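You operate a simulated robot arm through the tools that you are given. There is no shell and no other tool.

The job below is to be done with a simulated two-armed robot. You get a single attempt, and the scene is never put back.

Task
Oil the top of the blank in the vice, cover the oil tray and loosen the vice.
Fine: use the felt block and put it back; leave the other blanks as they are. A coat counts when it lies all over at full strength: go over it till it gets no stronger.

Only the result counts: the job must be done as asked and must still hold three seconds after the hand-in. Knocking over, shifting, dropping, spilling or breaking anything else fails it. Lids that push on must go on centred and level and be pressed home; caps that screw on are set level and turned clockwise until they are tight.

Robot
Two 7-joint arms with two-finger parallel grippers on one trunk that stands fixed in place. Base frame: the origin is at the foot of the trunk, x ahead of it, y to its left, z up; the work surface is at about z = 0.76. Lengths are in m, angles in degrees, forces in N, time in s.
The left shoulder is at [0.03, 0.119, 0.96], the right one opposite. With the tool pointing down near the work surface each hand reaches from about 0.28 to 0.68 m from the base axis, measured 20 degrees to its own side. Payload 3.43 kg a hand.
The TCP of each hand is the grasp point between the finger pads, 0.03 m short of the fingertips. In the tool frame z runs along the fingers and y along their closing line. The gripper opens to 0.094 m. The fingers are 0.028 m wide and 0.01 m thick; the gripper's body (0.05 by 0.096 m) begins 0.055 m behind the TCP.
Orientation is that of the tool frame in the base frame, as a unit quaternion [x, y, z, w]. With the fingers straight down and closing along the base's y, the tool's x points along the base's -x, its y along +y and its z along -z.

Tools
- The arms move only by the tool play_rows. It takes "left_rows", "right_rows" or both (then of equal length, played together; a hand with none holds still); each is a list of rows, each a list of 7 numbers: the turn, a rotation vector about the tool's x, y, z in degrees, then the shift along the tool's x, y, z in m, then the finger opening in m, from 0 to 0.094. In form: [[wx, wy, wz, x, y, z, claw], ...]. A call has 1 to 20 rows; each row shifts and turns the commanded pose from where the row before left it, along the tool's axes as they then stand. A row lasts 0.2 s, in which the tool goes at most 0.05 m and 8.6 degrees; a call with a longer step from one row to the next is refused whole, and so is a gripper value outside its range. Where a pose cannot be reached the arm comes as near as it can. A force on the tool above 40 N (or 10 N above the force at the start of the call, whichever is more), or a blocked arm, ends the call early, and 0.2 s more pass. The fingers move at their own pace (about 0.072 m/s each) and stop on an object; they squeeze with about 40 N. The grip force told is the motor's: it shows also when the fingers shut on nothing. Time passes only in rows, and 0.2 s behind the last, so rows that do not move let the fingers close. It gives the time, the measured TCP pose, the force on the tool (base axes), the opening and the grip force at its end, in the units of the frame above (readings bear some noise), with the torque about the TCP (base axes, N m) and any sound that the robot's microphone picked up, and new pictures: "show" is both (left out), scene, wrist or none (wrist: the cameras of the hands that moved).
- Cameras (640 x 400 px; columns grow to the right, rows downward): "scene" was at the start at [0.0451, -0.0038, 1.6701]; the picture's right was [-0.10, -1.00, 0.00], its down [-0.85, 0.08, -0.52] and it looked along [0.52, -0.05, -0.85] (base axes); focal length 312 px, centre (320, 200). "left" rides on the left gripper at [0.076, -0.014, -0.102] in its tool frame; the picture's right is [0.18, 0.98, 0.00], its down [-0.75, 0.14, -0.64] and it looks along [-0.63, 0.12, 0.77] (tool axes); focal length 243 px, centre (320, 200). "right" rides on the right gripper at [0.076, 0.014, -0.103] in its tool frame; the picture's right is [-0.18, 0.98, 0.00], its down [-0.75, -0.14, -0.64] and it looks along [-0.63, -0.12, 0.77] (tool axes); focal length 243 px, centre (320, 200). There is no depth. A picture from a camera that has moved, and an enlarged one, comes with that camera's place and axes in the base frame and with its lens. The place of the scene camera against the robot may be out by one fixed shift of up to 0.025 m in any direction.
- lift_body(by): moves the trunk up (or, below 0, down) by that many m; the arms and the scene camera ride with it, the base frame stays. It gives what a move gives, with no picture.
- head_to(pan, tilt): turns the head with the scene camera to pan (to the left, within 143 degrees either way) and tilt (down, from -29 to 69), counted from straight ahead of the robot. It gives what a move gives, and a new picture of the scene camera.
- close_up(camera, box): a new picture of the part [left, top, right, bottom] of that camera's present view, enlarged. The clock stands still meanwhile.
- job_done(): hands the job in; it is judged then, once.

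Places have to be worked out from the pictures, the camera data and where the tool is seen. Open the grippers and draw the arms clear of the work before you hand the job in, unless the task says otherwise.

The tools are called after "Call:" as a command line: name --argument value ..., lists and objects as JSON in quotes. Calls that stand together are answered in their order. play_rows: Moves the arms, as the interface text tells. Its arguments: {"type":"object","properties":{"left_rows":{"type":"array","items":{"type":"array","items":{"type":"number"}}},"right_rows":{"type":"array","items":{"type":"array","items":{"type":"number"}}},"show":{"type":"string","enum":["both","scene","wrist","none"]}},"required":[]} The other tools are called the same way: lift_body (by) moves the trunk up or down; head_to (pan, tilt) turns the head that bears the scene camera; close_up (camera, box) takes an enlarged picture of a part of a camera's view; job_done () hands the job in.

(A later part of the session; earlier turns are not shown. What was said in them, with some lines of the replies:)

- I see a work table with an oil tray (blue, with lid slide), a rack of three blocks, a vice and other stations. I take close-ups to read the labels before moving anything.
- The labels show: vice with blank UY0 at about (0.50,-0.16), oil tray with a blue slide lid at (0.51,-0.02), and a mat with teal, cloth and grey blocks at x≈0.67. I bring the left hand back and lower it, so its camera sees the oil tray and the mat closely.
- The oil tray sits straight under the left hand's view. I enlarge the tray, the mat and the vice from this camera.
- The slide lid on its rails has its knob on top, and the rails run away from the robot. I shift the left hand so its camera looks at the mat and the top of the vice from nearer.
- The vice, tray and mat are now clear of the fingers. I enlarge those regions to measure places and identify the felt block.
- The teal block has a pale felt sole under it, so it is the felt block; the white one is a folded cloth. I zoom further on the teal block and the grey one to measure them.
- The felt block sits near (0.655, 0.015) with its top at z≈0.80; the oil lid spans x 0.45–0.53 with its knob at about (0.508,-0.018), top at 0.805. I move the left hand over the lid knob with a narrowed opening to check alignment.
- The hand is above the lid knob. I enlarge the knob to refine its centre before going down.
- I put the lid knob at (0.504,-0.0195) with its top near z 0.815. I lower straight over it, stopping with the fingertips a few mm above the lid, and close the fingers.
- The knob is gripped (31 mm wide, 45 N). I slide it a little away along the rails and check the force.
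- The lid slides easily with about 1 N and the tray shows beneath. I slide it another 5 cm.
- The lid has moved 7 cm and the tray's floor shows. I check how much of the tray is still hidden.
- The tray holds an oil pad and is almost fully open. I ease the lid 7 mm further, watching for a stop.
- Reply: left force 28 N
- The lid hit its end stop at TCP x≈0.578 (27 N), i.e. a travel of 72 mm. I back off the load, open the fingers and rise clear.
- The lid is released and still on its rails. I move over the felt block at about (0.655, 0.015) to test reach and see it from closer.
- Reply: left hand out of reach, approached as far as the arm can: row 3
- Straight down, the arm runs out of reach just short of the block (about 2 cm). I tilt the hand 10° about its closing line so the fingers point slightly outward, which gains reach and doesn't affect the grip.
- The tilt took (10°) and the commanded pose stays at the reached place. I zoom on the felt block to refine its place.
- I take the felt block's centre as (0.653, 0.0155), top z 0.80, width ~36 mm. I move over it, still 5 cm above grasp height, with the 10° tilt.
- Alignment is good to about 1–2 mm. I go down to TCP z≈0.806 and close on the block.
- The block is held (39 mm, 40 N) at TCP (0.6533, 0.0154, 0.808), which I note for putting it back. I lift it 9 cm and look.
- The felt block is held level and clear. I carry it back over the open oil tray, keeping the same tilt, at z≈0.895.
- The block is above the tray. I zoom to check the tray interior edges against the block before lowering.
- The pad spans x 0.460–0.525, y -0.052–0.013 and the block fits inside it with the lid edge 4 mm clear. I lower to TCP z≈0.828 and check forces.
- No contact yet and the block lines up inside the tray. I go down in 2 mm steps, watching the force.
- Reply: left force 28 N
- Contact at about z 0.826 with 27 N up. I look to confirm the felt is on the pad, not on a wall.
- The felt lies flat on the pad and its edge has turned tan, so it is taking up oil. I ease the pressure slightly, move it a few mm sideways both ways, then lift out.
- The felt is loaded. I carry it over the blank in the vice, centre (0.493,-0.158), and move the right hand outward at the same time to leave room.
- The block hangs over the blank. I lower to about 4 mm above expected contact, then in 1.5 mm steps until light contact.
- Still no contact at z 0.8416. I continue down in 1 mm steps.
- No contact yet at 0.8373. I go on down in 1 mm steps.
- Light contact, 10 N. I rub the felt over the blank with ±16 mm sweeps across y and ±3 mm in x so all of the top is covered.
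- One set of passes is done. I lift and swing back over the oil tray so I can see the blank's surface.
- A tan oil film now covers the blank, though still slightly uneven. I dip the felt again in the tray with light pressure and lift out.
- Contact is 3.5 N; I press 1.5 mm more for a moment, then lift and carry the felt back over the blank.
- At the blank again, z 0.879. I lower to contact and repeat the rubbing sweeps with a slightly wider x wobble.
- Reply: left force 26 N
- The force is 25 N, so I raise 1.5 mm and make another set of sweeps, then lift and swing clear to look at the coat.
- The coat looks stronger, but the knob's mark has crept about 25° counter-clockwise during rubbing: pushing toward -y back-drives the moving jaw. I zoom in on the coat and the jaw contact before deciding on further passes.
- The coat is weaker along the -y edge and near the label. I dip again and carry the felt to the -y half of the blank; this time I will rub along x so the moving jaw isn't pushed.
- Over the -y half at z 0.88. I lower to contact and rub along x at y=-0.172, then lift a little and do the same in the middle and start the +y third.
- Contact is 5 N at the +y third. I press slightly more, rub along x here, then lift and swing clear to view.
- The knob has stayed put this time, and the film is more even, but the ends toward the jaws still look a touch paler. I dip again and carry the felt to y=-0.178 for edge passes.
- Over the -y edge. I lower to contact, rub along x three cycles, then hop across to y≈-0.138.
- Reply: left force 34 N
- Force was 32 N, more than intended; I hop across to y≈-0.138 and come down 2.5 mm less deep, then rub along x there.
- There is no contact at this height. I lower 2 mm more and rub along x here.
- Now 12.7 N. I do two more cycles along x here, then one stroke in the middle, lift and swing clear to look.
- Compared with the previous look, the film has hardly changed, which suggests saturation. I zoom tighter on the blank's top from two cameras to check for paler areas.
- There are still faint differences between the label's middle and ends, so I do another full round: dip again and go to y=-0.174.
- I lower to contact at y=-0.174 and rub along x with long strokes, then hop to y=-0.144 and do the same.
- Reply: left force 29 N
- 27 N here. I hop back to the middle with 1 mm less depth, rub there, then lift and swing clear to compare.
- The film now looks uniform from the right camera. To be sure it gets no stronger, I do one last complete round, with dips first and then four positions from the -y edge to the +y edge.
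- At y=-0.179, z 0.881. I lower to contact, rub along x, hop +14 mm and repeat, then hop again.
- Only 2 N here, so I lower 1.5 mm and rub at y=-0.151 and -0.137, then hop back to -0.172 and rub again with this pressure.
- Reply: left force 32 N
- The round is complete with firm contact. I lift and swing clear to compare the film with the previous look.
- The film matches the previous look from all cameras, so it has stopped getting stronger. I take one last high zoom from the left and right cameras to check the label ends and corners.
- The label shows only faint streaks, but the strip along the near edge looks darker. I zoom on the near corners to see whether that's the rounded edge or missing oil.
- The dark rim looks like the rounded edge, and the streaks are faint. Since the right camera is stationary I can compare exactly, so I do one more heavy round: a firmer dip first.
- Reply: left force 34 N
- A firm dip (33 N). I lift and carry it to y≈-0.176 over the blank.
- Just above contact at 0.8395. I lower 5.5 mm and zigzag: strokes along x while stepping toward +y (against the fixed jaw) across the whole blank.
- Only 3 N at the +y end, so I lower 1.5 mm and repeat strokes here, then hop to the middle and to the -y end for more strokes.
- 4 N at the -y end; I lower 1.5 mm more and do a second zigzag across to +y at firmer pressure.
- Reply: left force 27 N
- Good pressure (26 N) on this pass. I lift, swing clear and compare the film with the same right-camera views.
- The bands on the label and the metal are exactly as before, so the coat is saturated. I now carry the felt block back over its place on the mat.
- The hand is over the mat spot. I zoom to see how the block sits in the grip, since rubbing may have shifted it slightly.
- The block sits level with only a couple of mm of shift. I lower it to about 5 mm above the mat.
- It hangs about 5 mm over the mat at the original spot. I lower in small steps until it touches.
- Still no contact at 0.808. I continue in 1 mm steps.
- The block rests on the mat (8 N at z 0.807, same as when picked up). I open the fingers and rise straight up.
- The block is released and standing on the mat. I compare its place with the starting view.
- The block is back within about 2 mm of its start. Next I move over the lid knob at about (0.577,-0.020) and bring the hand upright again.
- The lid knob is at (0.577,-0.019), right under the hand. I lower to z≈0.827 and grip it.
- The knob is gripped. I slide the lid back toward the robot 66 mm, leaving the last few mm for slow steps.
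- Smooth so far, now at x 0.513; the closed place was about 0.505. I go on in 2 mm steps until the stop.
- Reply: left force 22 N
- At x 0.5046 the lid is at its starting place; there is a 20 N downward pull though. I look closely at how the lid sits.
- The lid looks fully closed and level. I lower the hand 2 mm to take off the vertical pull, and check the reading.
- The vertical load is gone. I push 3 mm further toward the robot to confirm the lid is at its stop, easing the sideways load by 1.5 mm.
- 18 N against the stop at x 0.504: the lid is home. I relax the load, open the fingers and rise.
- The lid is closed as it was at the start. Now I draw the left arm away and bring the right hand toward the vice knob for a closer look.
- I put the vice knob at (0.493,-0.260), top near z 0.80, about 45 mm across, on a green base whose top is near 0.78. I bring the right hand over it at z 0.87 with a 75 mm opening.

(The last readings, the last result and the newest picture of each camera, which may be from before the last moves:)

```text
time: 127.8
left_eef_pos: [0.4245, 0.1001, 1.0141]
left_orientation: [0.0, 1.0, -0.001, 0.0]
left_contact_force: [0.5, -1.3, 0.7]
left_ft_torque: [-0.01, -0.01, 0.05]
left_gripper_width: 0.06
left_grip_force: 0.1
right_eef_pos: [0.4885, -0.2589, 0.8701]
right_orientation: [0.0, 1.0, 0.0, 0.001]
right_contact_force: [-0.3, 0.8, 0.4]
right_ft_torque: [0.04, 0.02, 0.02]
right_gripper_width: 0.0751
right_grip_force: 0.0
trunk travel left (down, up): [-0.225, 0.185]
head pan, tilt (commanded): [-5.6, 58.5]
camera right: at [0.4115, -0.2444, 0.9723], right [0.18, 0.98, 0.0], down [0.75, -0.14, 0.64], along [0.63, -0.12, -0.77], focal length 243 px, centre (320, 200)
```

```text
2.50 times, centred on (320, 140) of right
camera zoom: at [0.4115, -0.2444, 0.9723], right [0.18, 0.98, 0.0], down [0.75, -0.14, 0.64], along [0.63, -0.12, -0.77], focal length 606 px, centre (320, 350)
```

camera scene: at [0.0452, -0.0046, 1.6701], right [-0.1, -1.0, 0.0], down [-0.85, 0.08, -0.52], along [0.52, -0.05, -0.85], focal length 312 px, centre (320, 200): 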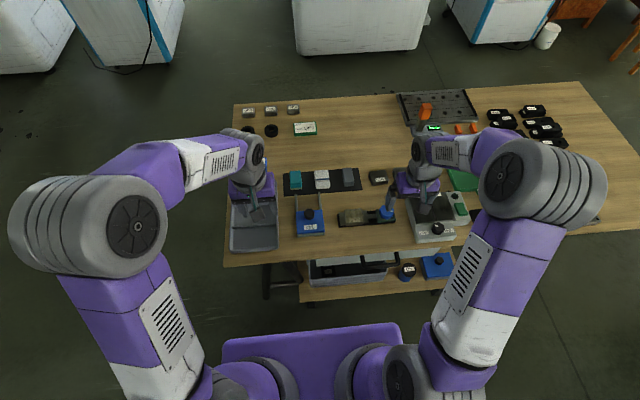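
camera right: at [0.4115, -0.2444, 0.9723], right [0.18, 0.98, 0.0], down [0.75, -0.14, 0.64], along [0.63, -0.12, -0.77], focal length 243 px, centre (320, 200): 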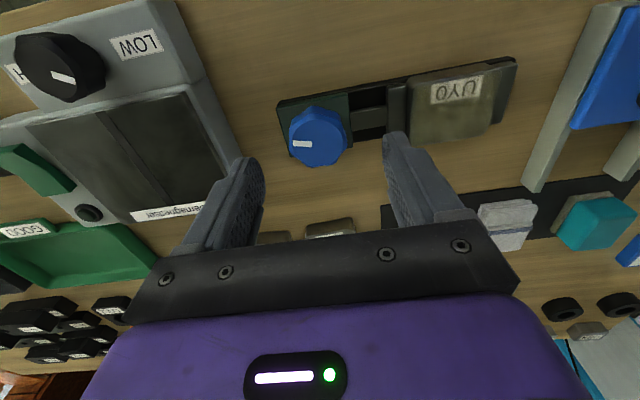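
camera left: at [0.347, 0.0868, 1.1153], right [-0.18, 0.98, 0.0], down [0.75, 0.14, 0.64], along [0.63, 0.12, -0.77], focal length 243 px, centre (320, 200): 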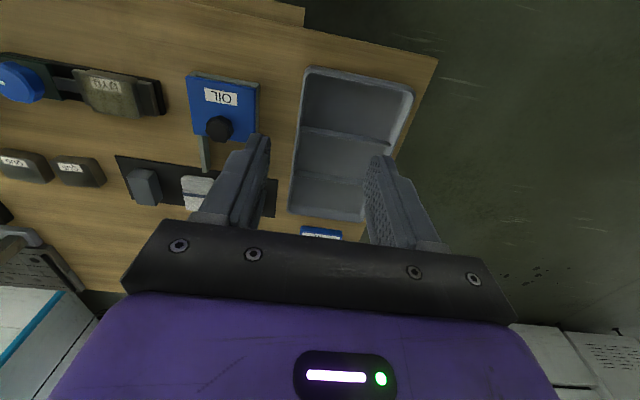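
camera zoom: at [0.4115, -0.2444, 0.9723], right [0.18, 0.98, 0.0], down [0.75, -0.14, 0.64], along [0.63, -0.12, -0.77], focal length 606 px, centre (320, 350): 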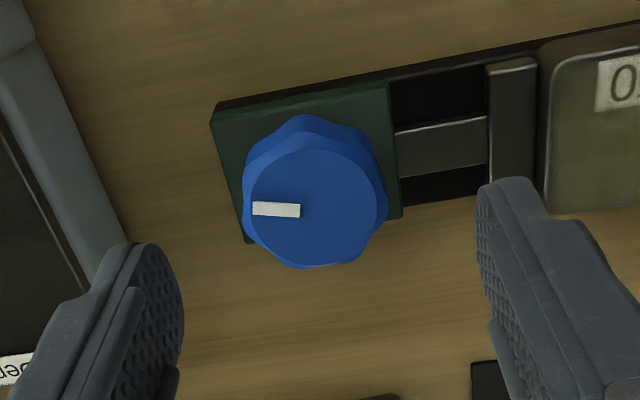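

Refined: knob centre about (0.492,-0.261), top near 0.81, base block top near 0.78. I shift 4 mm forward and 2 mm right, go down to TCP z≈0.817 and close on the knob.

Call:
play_rows --right_rows '[[0, 0, 0, -0.004, -0.0024, 0.02, 0.075], [0, 0, 0, 0, 0, 0.02, 0.075], [0, 0, 0, 0, 0, 0.013, 0.075], [0, 0, 0, 0, 0, 0, 0.075], [0, 0, 0, 0, 0, 0, 0.03], [0, 0, 0, 0, 0, 0, 0.03], [0, 0, 0, 0, 0, 0, 0.03]]' --show "both"

Call:
close_up --camera "scene" --box '[325, 190, 425, 250]'

```text
time: 129.4
left_eef_pos: [0.4237, 0.1004, 1.0132]
left_orientation: [0.0, 1.0, 0.0, 0.0]
left_contact_force: [0.0, -0.4, 0.5]
left_ft_torque: [0.01, -0.01, 0.02]
left_gripper_width: 0.0601
left_grip_force: 0.0
right_eef_pos: [0.4922, -0.2619, 0.8177]
right_orientation: [0.0, 1.0, -0.001, -0.001]
right_contact_force: [0.1, -6.1, -0.4]
right_ft_torque: [-0.42, -0.02, -0.03]
right_gripper_width: 0.0437
right_grip_force: 45.2
trunk travel left (down, up): [-0.225, 0.185]
head pan, tilt (commanded): [-5.6, 58.5]
camera scene: at [0.0451, -0.0046, 1.6701], right [-0.1, -1.0, 0.0], down [-0.85, 0.08, -0.52], along [0.52, -0.05, -0.85], focal length 312 px, centre (320, 200)
camera right: at [0.4155, -0.2475, 0.9195], right [0.18, 0.98, 0.0], down [0.75, -0.14, 0.64], along [0.63, -0.12, -0.77], focal length 243 px, centre (320, 200)
```

scene: 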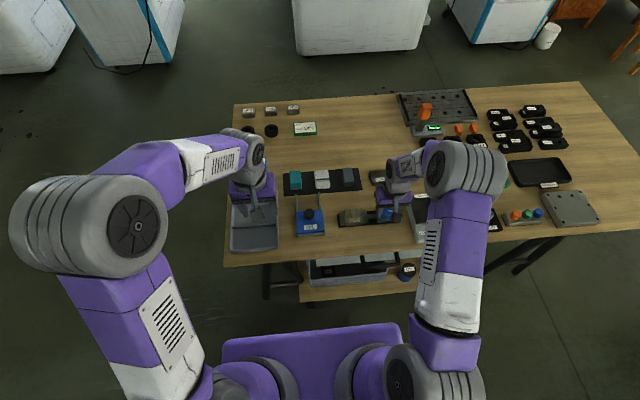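
right: 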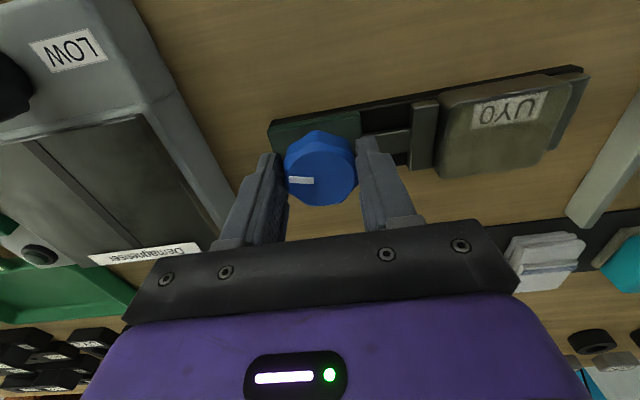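

```text
6.40 times, centred on (375, 220) of scene
camera zoom: at [0.0451, -0.0046, 1.6701], right [-0.1, -1.0, 0.0], down [-0.85, 0.08, -0.52], along [0.52, -0.05, -0.85], focal length 1995 px, centre (-32, 72)
```

zoom: 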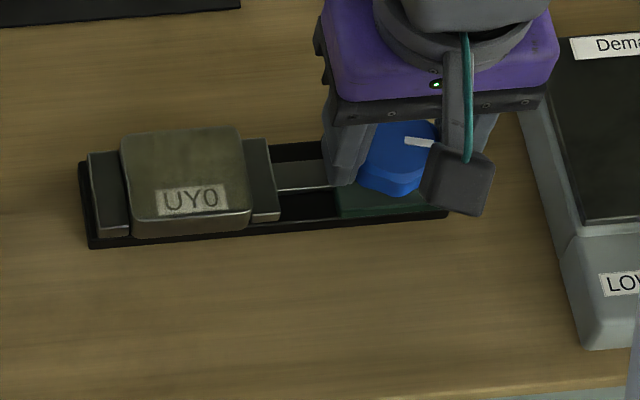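

The knob is gripped (44 mm, 45 N). I turn counter-clockwise (seen from above) by 16° first, to check the torque and whether the jaw moves.

Call:
play_rows --right_rows '[[0, 0, 0, 0, -0.0008, 0, 0.03], [0, 0, -8, 0, 0, 0, 0.03], [0, 0, -8, 0, 0, 0, 0.03], [0, 0, 0, 0, 0, 0, 0.03]]' --show "wrist"

Call:
close_up --camera "scene" --box '[325, 190, 425, 250]'

```text
time: 130.4
left_eef_pos: [0.4245, 0.0994, 1.013]
left_orientation: [-0.001, 1.0, 0.0, 0.0]
left_contact_force: [0.0, -0.7, 0.3]
left_ft_torque: [0.0, -0.01, 0.0]
left_gripper_width: 0.0598
left_grip_force: 0.1
right_eef_pos: [0.4918, -0.2625, 0.817]
right_orientation: [-0.14, 0.99, 0.001, -0.001]
right_contact_force: [-1.9, -4.5, -14.3]
right_ft_torque: [-0.04, -1.03, -0.02]
right_gripper_width: 0.0438
right_grip_force: 44.9
trunk travel left (down, up): [-0.225, 0.185]
head pan, tilt (commanded): [-5.6, 58.5]
camera right: at [0.4149, -0.2702, 0.9198], right [-0.1, 1.0, 0.0], down [0.76, 0.07, 0.64], along [0.64, 0.06, -0.77], focal length 243 px, centre (320, 200)
```

right: 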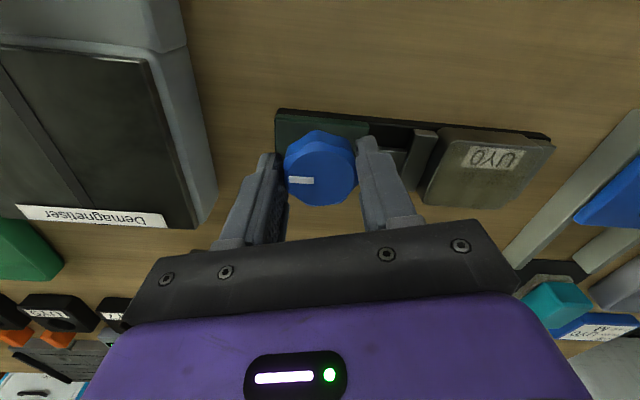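

```text
6.40 times, centred on (375, 220) of scene
camera zoom: at [0.0459, -0.0051, 1.67], right [-0.1, -1.0, 0.0], down [-0.85, 0.08, -0.52], along [0.52, -0.05, -0.85], focal length 1995 px, centre (-32, 72)
```

zoom: 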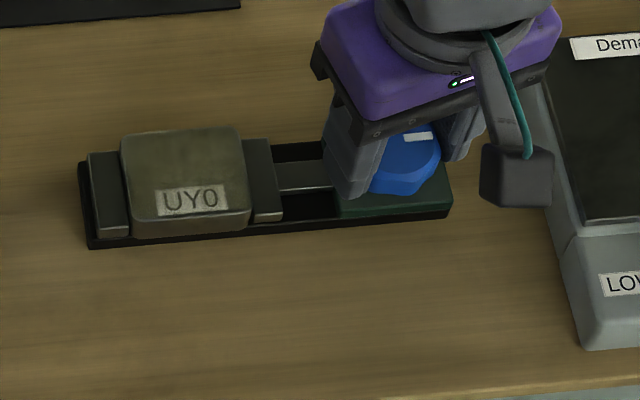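

The knob turns freely with the hand. I ease down 1.5 mm to shed the vertical pull and keep turning another 48°.

Call:
play_rows --right_rows '[[0, 0, -8, 0, 0, 0.0015, 0.03], [0, 0, -8, 0, 0, 0, 0.03], [0, 0, -8, 0, 0, 0, 0.03], [0, 0, -8, 0, 0, 0, 0.03], [0, 0, -8, 0, 0, 0, 0.03], [0, 0, -8, 0, 0, 0, 0.03], [0, 0, 0, 0, 0, 0, 0.03]]' --show "wrist"

Call:
close_up --camera "scene" --box '[325, 190, 425, 250]'

```text
time: 132.0
left_eef_pos: [0.4235, 0.0999, 1.013]
left_orientation: [0.0, 1.0, 0.001, 0.0]
left_contact_force: [0.1, -0.2, -0.7]
left_ft_torque: [-0.02, 0.01, 0.01]
left_gripper_width: 0.0598
left_grip_force: 0.1
right_eef_pos: [0.4937, -0.2649, 0.8175]
right_orientation: [-0.531, 0.848, 0.0, -0.001]
right_contact_force: [0.3, -13.0, -7.2]
right_ft_torque: [-1.32, 0.2, -0.04]
right_gripper_width: 0.0437
right_grip_force: 45.1
trunk travel left (down, up): [-0.225, 0.185]
head pan, tilt (commanded): [-5.6, 58.5]
camera right: at [0.447, -0.3266, 0.9196], right [-0.8, 0.59, 0.0], down [0.46, 0.62, 0.64], along [0.38, 0.52, -0.77], focal length 243 px, centre (320, 200)
```

right: 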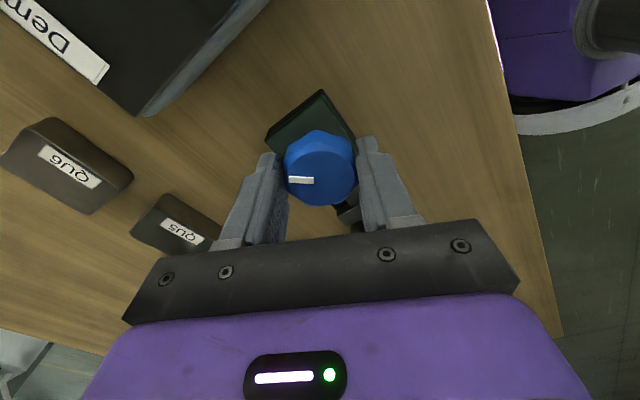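

```text
6.40 times, centred on (375, 220) of scene
camera zoom: at [0.0459, -0.0056, 1.67], right [-0.1, -1.0, 0.0], down [-0.85, 0.08, -0.52], along [0.52, -0.05, -0.85], focal length 1995 px, centre (-32, 72)
```

zoom: 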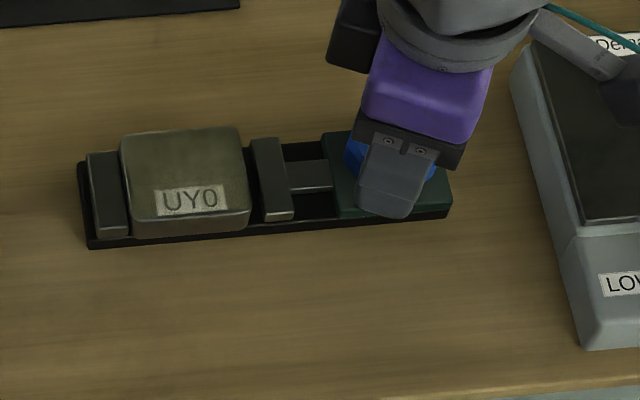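

The moving jaw has come away from the blank: a clear gap is visible and the blank hasn't moved. I relax the side load and turn another 40° to make sure it's properly loose.

Call:
play_rows --right_rows '[[0, 0, 0, 0.0013, -0.0023, 0.001, 0.03], [0, 0, -8, 0, 0, 0, 0.03], [0, 0, -8, 0, 0, 0, 0.03], [0, 0, -8, 0, 0, 0, 0.03], [0, 0, -8, 0, 0, 0, 0.03], [0, 0, -8, 0, 0, 0, 0.03], [0, 0, 0, 0, 0, 0, 0.03]]' --show "wrist"

Call:
close_up --camera "scene" --box '[325, 190, 425, 250]'

Call:
close_up --camera "left" --box '[0, 30, 200, 150]'

```text
time: 133.6
left_eef_pos: [0.4247, 0.1015, 1.0126]
left_orientation: [0.001, 1.0, 0.001, 0.001]
left_contact_force: [0.9, 0.5, -0.2]
left_ft_torque: [-0.02, 0.02, -0.01]
left_gripper_width: 0.06
left_grip_force: 0.1
right_eef_pos: [0.4954, -0.2646, 0.8168]
right_orientation: [0.788, -0.615, 0.002, -0.001]
right_contact_force: [-0.9, -3.9, 6.2]
right_ft_torque: [1.18, 0.39, -0.02]
right_gripper_width: 0.0435
right_grip_force: 45.4
trunk travel left (down, up): [-0.225, 0.185]
head pan, tilt (commanded): [-5.6, 58.5]
camera right: at [0.4994, -0.342, 0.9195], right [-1.0, -0.06, 0.0], down [-0.05, 0.76, 0.64], along [-0.04, 0.64, -0.77], focal length 243 px, centre (320, 200)
```

right: 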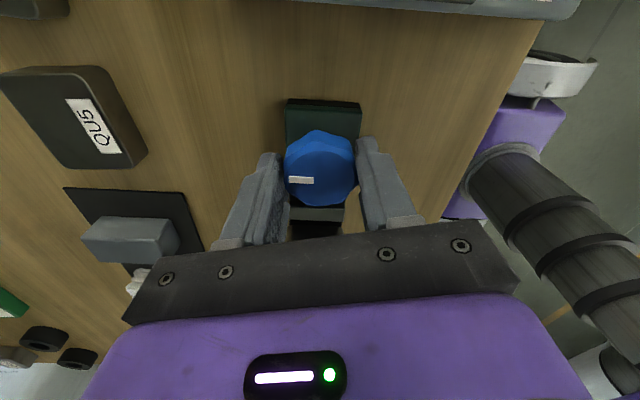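

```text
6.40 times, centred on (375, 220) of scene
camera zoom: at [0.0445, -0.0043, 1.6702], right [-0.1, -1.0, 0.0], down [-0.85, 0.08, -0.52], along [0.52, -0.05, -0.85], focal length 1995 px, centre (-32, 72)
```

zoom: 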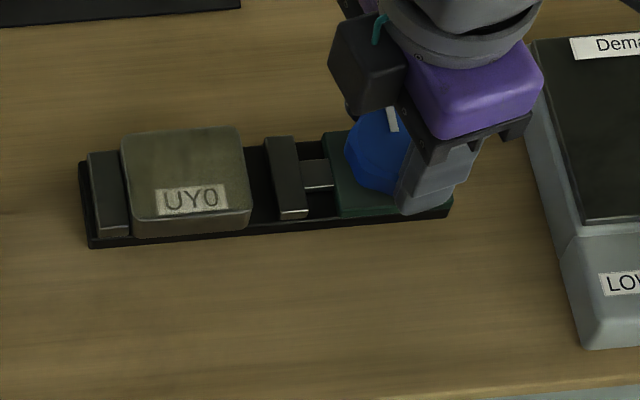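

```text
3.20 times, centred on (100, 90) of left
camera zoom: at [0.3468, 0.0866, 1.1154], right [-0.18, 0.98, 0.0], down [0.75, 0.14, 0.64], along [0.63, 0.12, -0.77], focal length 776 px, centre (1024, 552)
```

zoom: 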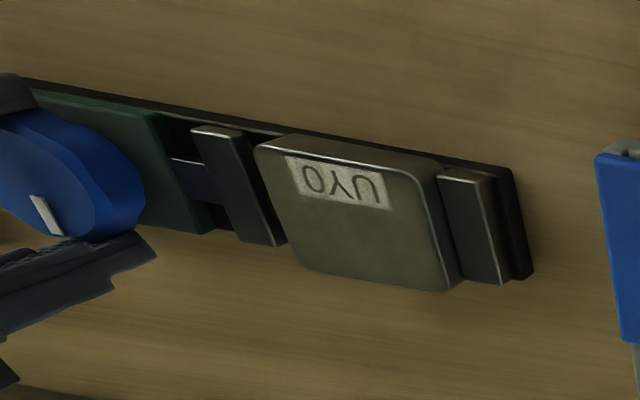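

The jaw now stands about 9–10 mm clear of the blank, which stays in place; the vice is loose. I release the knob and rise straight up.

Call:
play_rows --right_rows '[[0, 0, 0, 0, 0, 0, 0.06], [0, 0, 0, 0, 0, 0, 0.07], [0, 0, 0, 0, 0, 0, 0.07], [0, 0, 0, 0, 0, -0.02, 0.07], [0, 0, 0, 0, 0, -0.04, 0.07], [0, 0, 0, 0, 0, -0.045, 0.07], [0, 0, 0, 0, 0, -0.045, 0.07], [0, 0, 0, 0, 0, 0, 0.07]]' --show "both"

Call:
close_up --camera "scene" --box '[325, 190, 425, 250]'

```text
time: 135.4
left_eef_pos: [0.4248, 0.1008, 1.0138]
left_orientation: [0.0, 1.0, 0.0, 0.001]
left_contact_force: [0.3, -0.4, 0.3]
left_ft_torque: [0.0, 0.03, 0.02]
left_gripper_width: 0.0597
left_grip_force: 0.0
right_eef_pos: [0.4937, -0.262, 0.9669]
right_orientation: [0.788, -0.616, -0.001, 0.0]
right_contact_force: [0.2, 0.6, -0.5]
right_ft_torque: [0.0, 0.02, 0.0]
right_gripper_width: 0.0699
right_grip_force: 0.0
trunk travel left (down, up): [-0.225, 0.185]
head pan, tilt (commanded): [-5.6, 58.5]
camera scene: at [0.0456, -0.004, 1.67], right [-0.1, -1.0, 0.0], down [-0.85, 0.08, -0.52], along [0.52, -0.05, -0.85], focal length 312 px, centre (320, 200)
camera right: at [0.499, -0.3393, 1.0697], right [-1.0, -0.06, 0.0], down [-0.05, 0.77, 0.64], along [-0.04, 0.64, -0.77], focal length 243 px, centre (320, 200)
```

scene: 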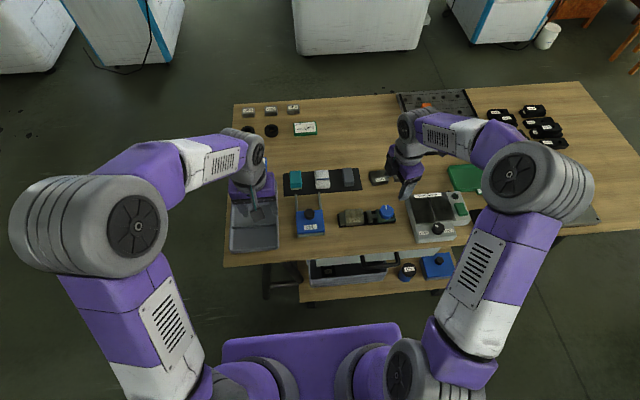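
right: 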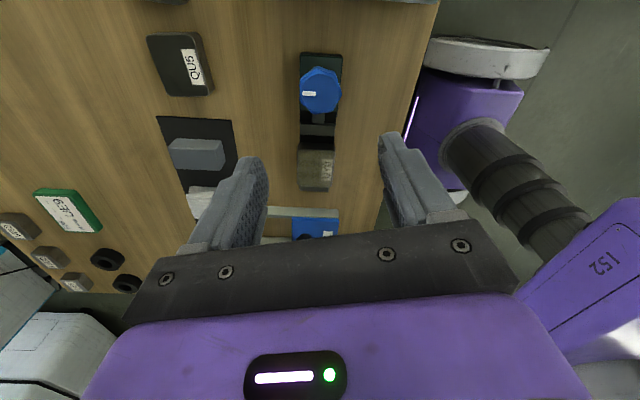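

```text
6.40 times, centred on (375, 220) of scene
camera zoom: at [0.0456, -0.004, 1.67], right [-0.1, -1.0, 0.0], down [-0.85, 0.08, -0.52], along [0.52, -0.05, -0.85], focal length 1995 px, centre (-32, 72)
```

zoom: 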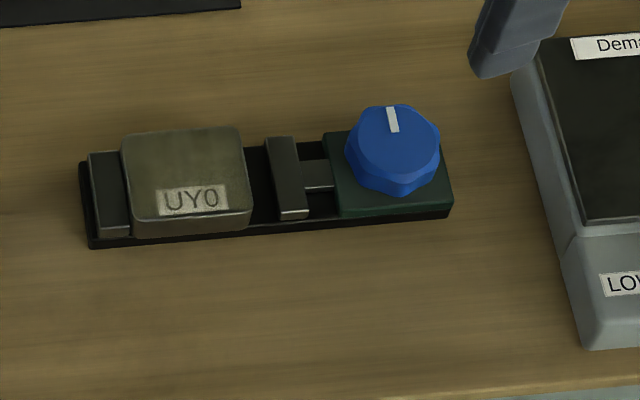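

The vice is open and stays so. I use the right camera's new angle to look at the coat once more, and check the lid and felt block.

Call:
close_up --camera "right" --box '[285, 130, 350, 200]'

Call:
close_up --camera "scene" --box '[280, 160, 370, 240]'

Call:
close_up --camera "scene" --box '[340, 205, 370, 230]'

```text
5.71 times, centred on (318, 165) of right
camera zoom: at [0.499, -0.3393, 1.0697], right [-1.0, -0.06, 0.0], down [-0.05, 0.77, 0.64], along [-0.04, 0.64, -0.77], focal length 1386 px, centre (334, 400)
```

zoom: 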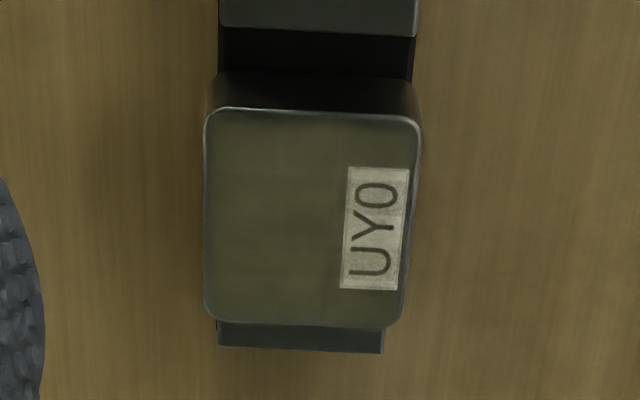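

```text
5.00 times, centred on (325, 200) of scene
camera zoom: at [0.0456, -0.004, 1.67], right [-0.1, -1.0, 0.0], down [-0.85, 0.08, -0.52], along [0.52, -0.05, -0.85], focal length 1559 px, centre (295, 200)
```

zoom: 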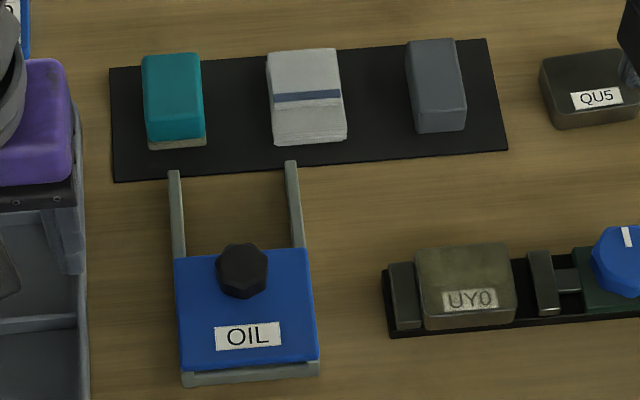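

```text
16.00 times, centred on (355, 218) of scene
camera zoom: at [0.0456, -0.004, 1.67], right [-0.1, -1.0, 0.0], down [-0.85, 0.08, -0.52], along [0.52, -0.05, -0.85], focal length 4988 px, centre (-240, -80)
```

zoom: 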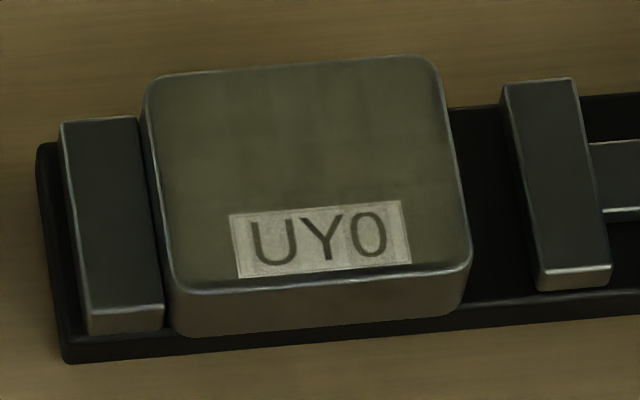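

All looks right: even coat, lid closed, felt block on its mat, jaw clear of the blank. I draw the right hand up and turn it back, and open both grippers before handing in.

Call:
play_rows --right_rows '[[0, 0, 0, 0, 0, -0.03, 0.09], [0, 0, 8, 0, 0, -0.01, 0.09], [0, 0, 8, 0, 0, -0.01, 0.09], [0, 0, 8, 0, 0, -0.01, 0.09], [0, 0, 8, 0, 0, -0.01, 0.09], [0, 0, 8, 0, 0, -0.01, 0.09], [0, 0, 8, 0, 0, 0, 0.09], [0, 0, 8, 0, 0, 0, 0.09], [0, 0, 8, 0, 0, 0, 0.09], [0, 0, 8, 0, 0, 0, 0.09], [0, 0, 8, 0, 0, 0, 0.09], [0, 0, 8, 0, 0, 0, 0.09], [0, 0, 8, 0, 0, 0, 0.09], [0, 0, 8, 0, 0, 0, 0.09], [0, 0, 0, 0.03, -0.02, 0, 0.09], [0, 0, 0, 0.03, -0.02, 0, 0.09], [0, 0, 0, 0, 0, 0, 0.09]]' --left_rows '[[0, 0, 0, 0, 0, -0.01, 0.09], [0, 0, 0, 0, 0, -0.01, 0.09], [0, 0, 0, 0, 0, -0.01, 0.09], [0, 0, 0, 0, 0, -0.01, 0.09], [0, 0, 0, 0, 0, 0, 0.09], [0, 0, 0, 0, 0, 0, 0.09], [0, 0, 0, 0, 0, 0, 0.09], [0, 0, 0, 0, 0, 0, 0.09], [0, 0, 0, 0, 0, 0, 0.09], [0, 0, 0, 0, 0, 0, 0.09], [0, 0, 0, 0, 0, 0, 0.09], [0, 0, 0, 0, 0, 0, 0.09], [0, 0, 0, 0, 0, 0, 0.09], [0, 0, 0, 0, 0, 0, 0.09], [0, 0, 0, 0, 0, 0, 0.09], [0, 0, 0, 0, 0, 0, 0.09], [0, 0, 0, 0, 0, 0, 0.09]]' --show "both"

Call:
close_up --camera "scene" --box '[220, 90, 480, 250]'

```text
time: 139.0
left_eef_pos: [0.4231, 0.1004, 1.0547]
left_orientation: [0.001, 1.0, -0.001, 0.0]
left_contact_force: [-0.4, 0.3, 0.2]
left_ft_torque: [-0.01, -0.01, -0.04]
left_gripper_width: 0.09
left_grip_force: 0.0
right_eef_pos: [0.435, -0.3045, 1.0467]
right_orientation: [0.0, 1.0, -0.001, 0.0]
right_contact_force: [-0.4, -0.6, -0.2]
right_ft_torque: [-0.01, 0.03, -0.03]
right_gripper_width: 0.09
right_grip_force: 0.1
trunk travel left (down, up): [-0.225, 0.185]
head pan, tilt (commanded): [-5.6, 58.5]
camera scene: at [0.0454, -0.0038, 1.6701], right [-0.1, -1.0, 0.0], down [-0.85, 0.08, -0.52], along [0.52, -0.05, -0.85], focal length 312 px, centre (320, 200)
camera right: at [0.3583, -0.2905, 1.1493], right [0.18, 0.98, 0.0], down [0.75, -0.14, 0.64], along [0.63, -0.12, -0.77], focal length 243 px, centre (320, 200)
camera left: at [0.3467, 0.0866, 1.1559], right [-0.18, 0.98, 0.0], down [0.75, 0.14, 0.64], along [0.63, 0.12, -0.77], focal length 243 px, centre (320, 200)
```

scene: 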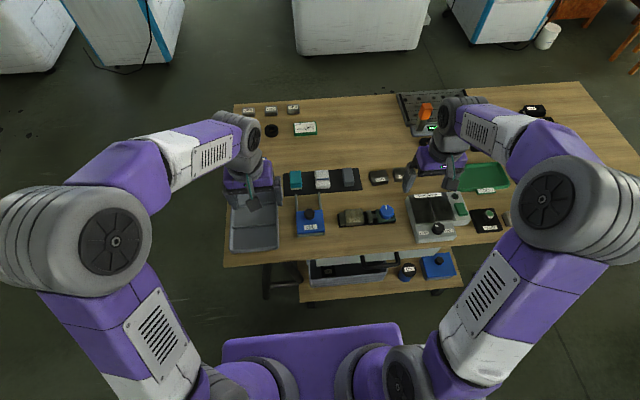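
right: 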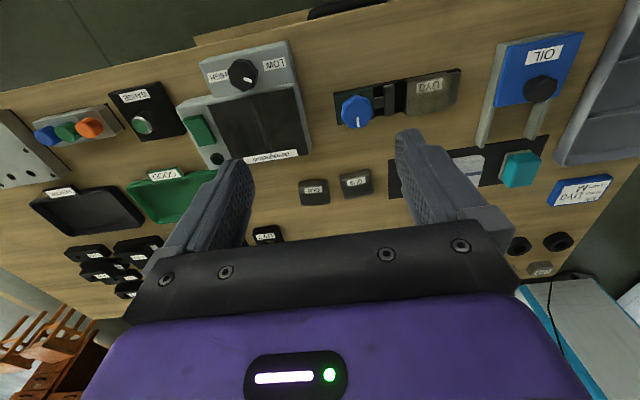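
left: 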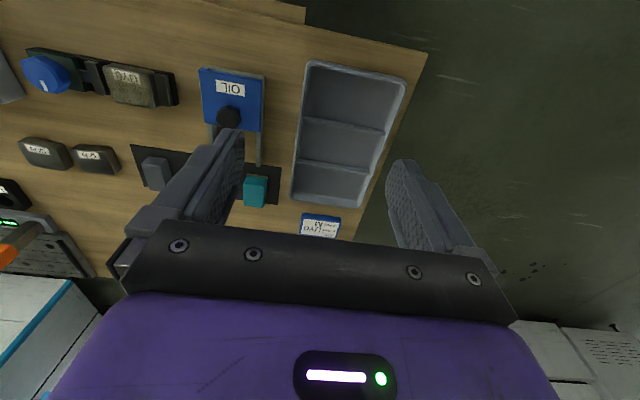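

```text
2.46 times, centred on (350, 170) of scene
camera zoom: at [0.0454, -0.0038, 1.6701], right [-0.1, -1.0, 0.0], down [-0.85, 0.08, -0.52], along [0.52, -0.05, -0.85], focal length 767 px, centre (246, 274)
```

zoom: 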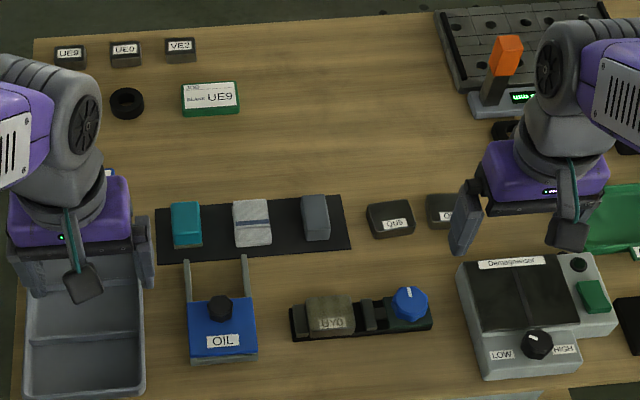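

Both arms are clear with grippers open. The blank is coated, the tray covered, the felt block back on its mat, and the vice jaw is open with the blank unmoved, so I hand the job in.

Call:
job_done

```text
The job is handed in.
```

I oiled the top of blank UY0, slid the oil tray lid shut, loosened the vice, and put the felt block back. The job is handed in, but I have no result back yet, so this is what I saw in the pictures and readings.

- **Coat:** I dipped the felt six times and went over the whole top after each dip. The film looked even and did not change over the last two rounds, so I took it as full strength. A thin darker rim at the edge looked like the rounded corner, not missing oil.
- **Oil tray:** The lid is back where it started and pressed against its stop.
- **Felt block:** It is back on the mat within about 2 mm of where it stood.
- **Vice:** I turned the knob about 100° counter-clockwise, and the jaw now stands about 9–10 mm clear of the blank. During the first two rubs, pushing sideways had already crept the knob about 25° loose. I then rubbed along the jaws instead, and the blank did not move.
- **Rest of the table:** I did not touch the other blanks or anything else. Both arms are drawn clear with the grippers open.
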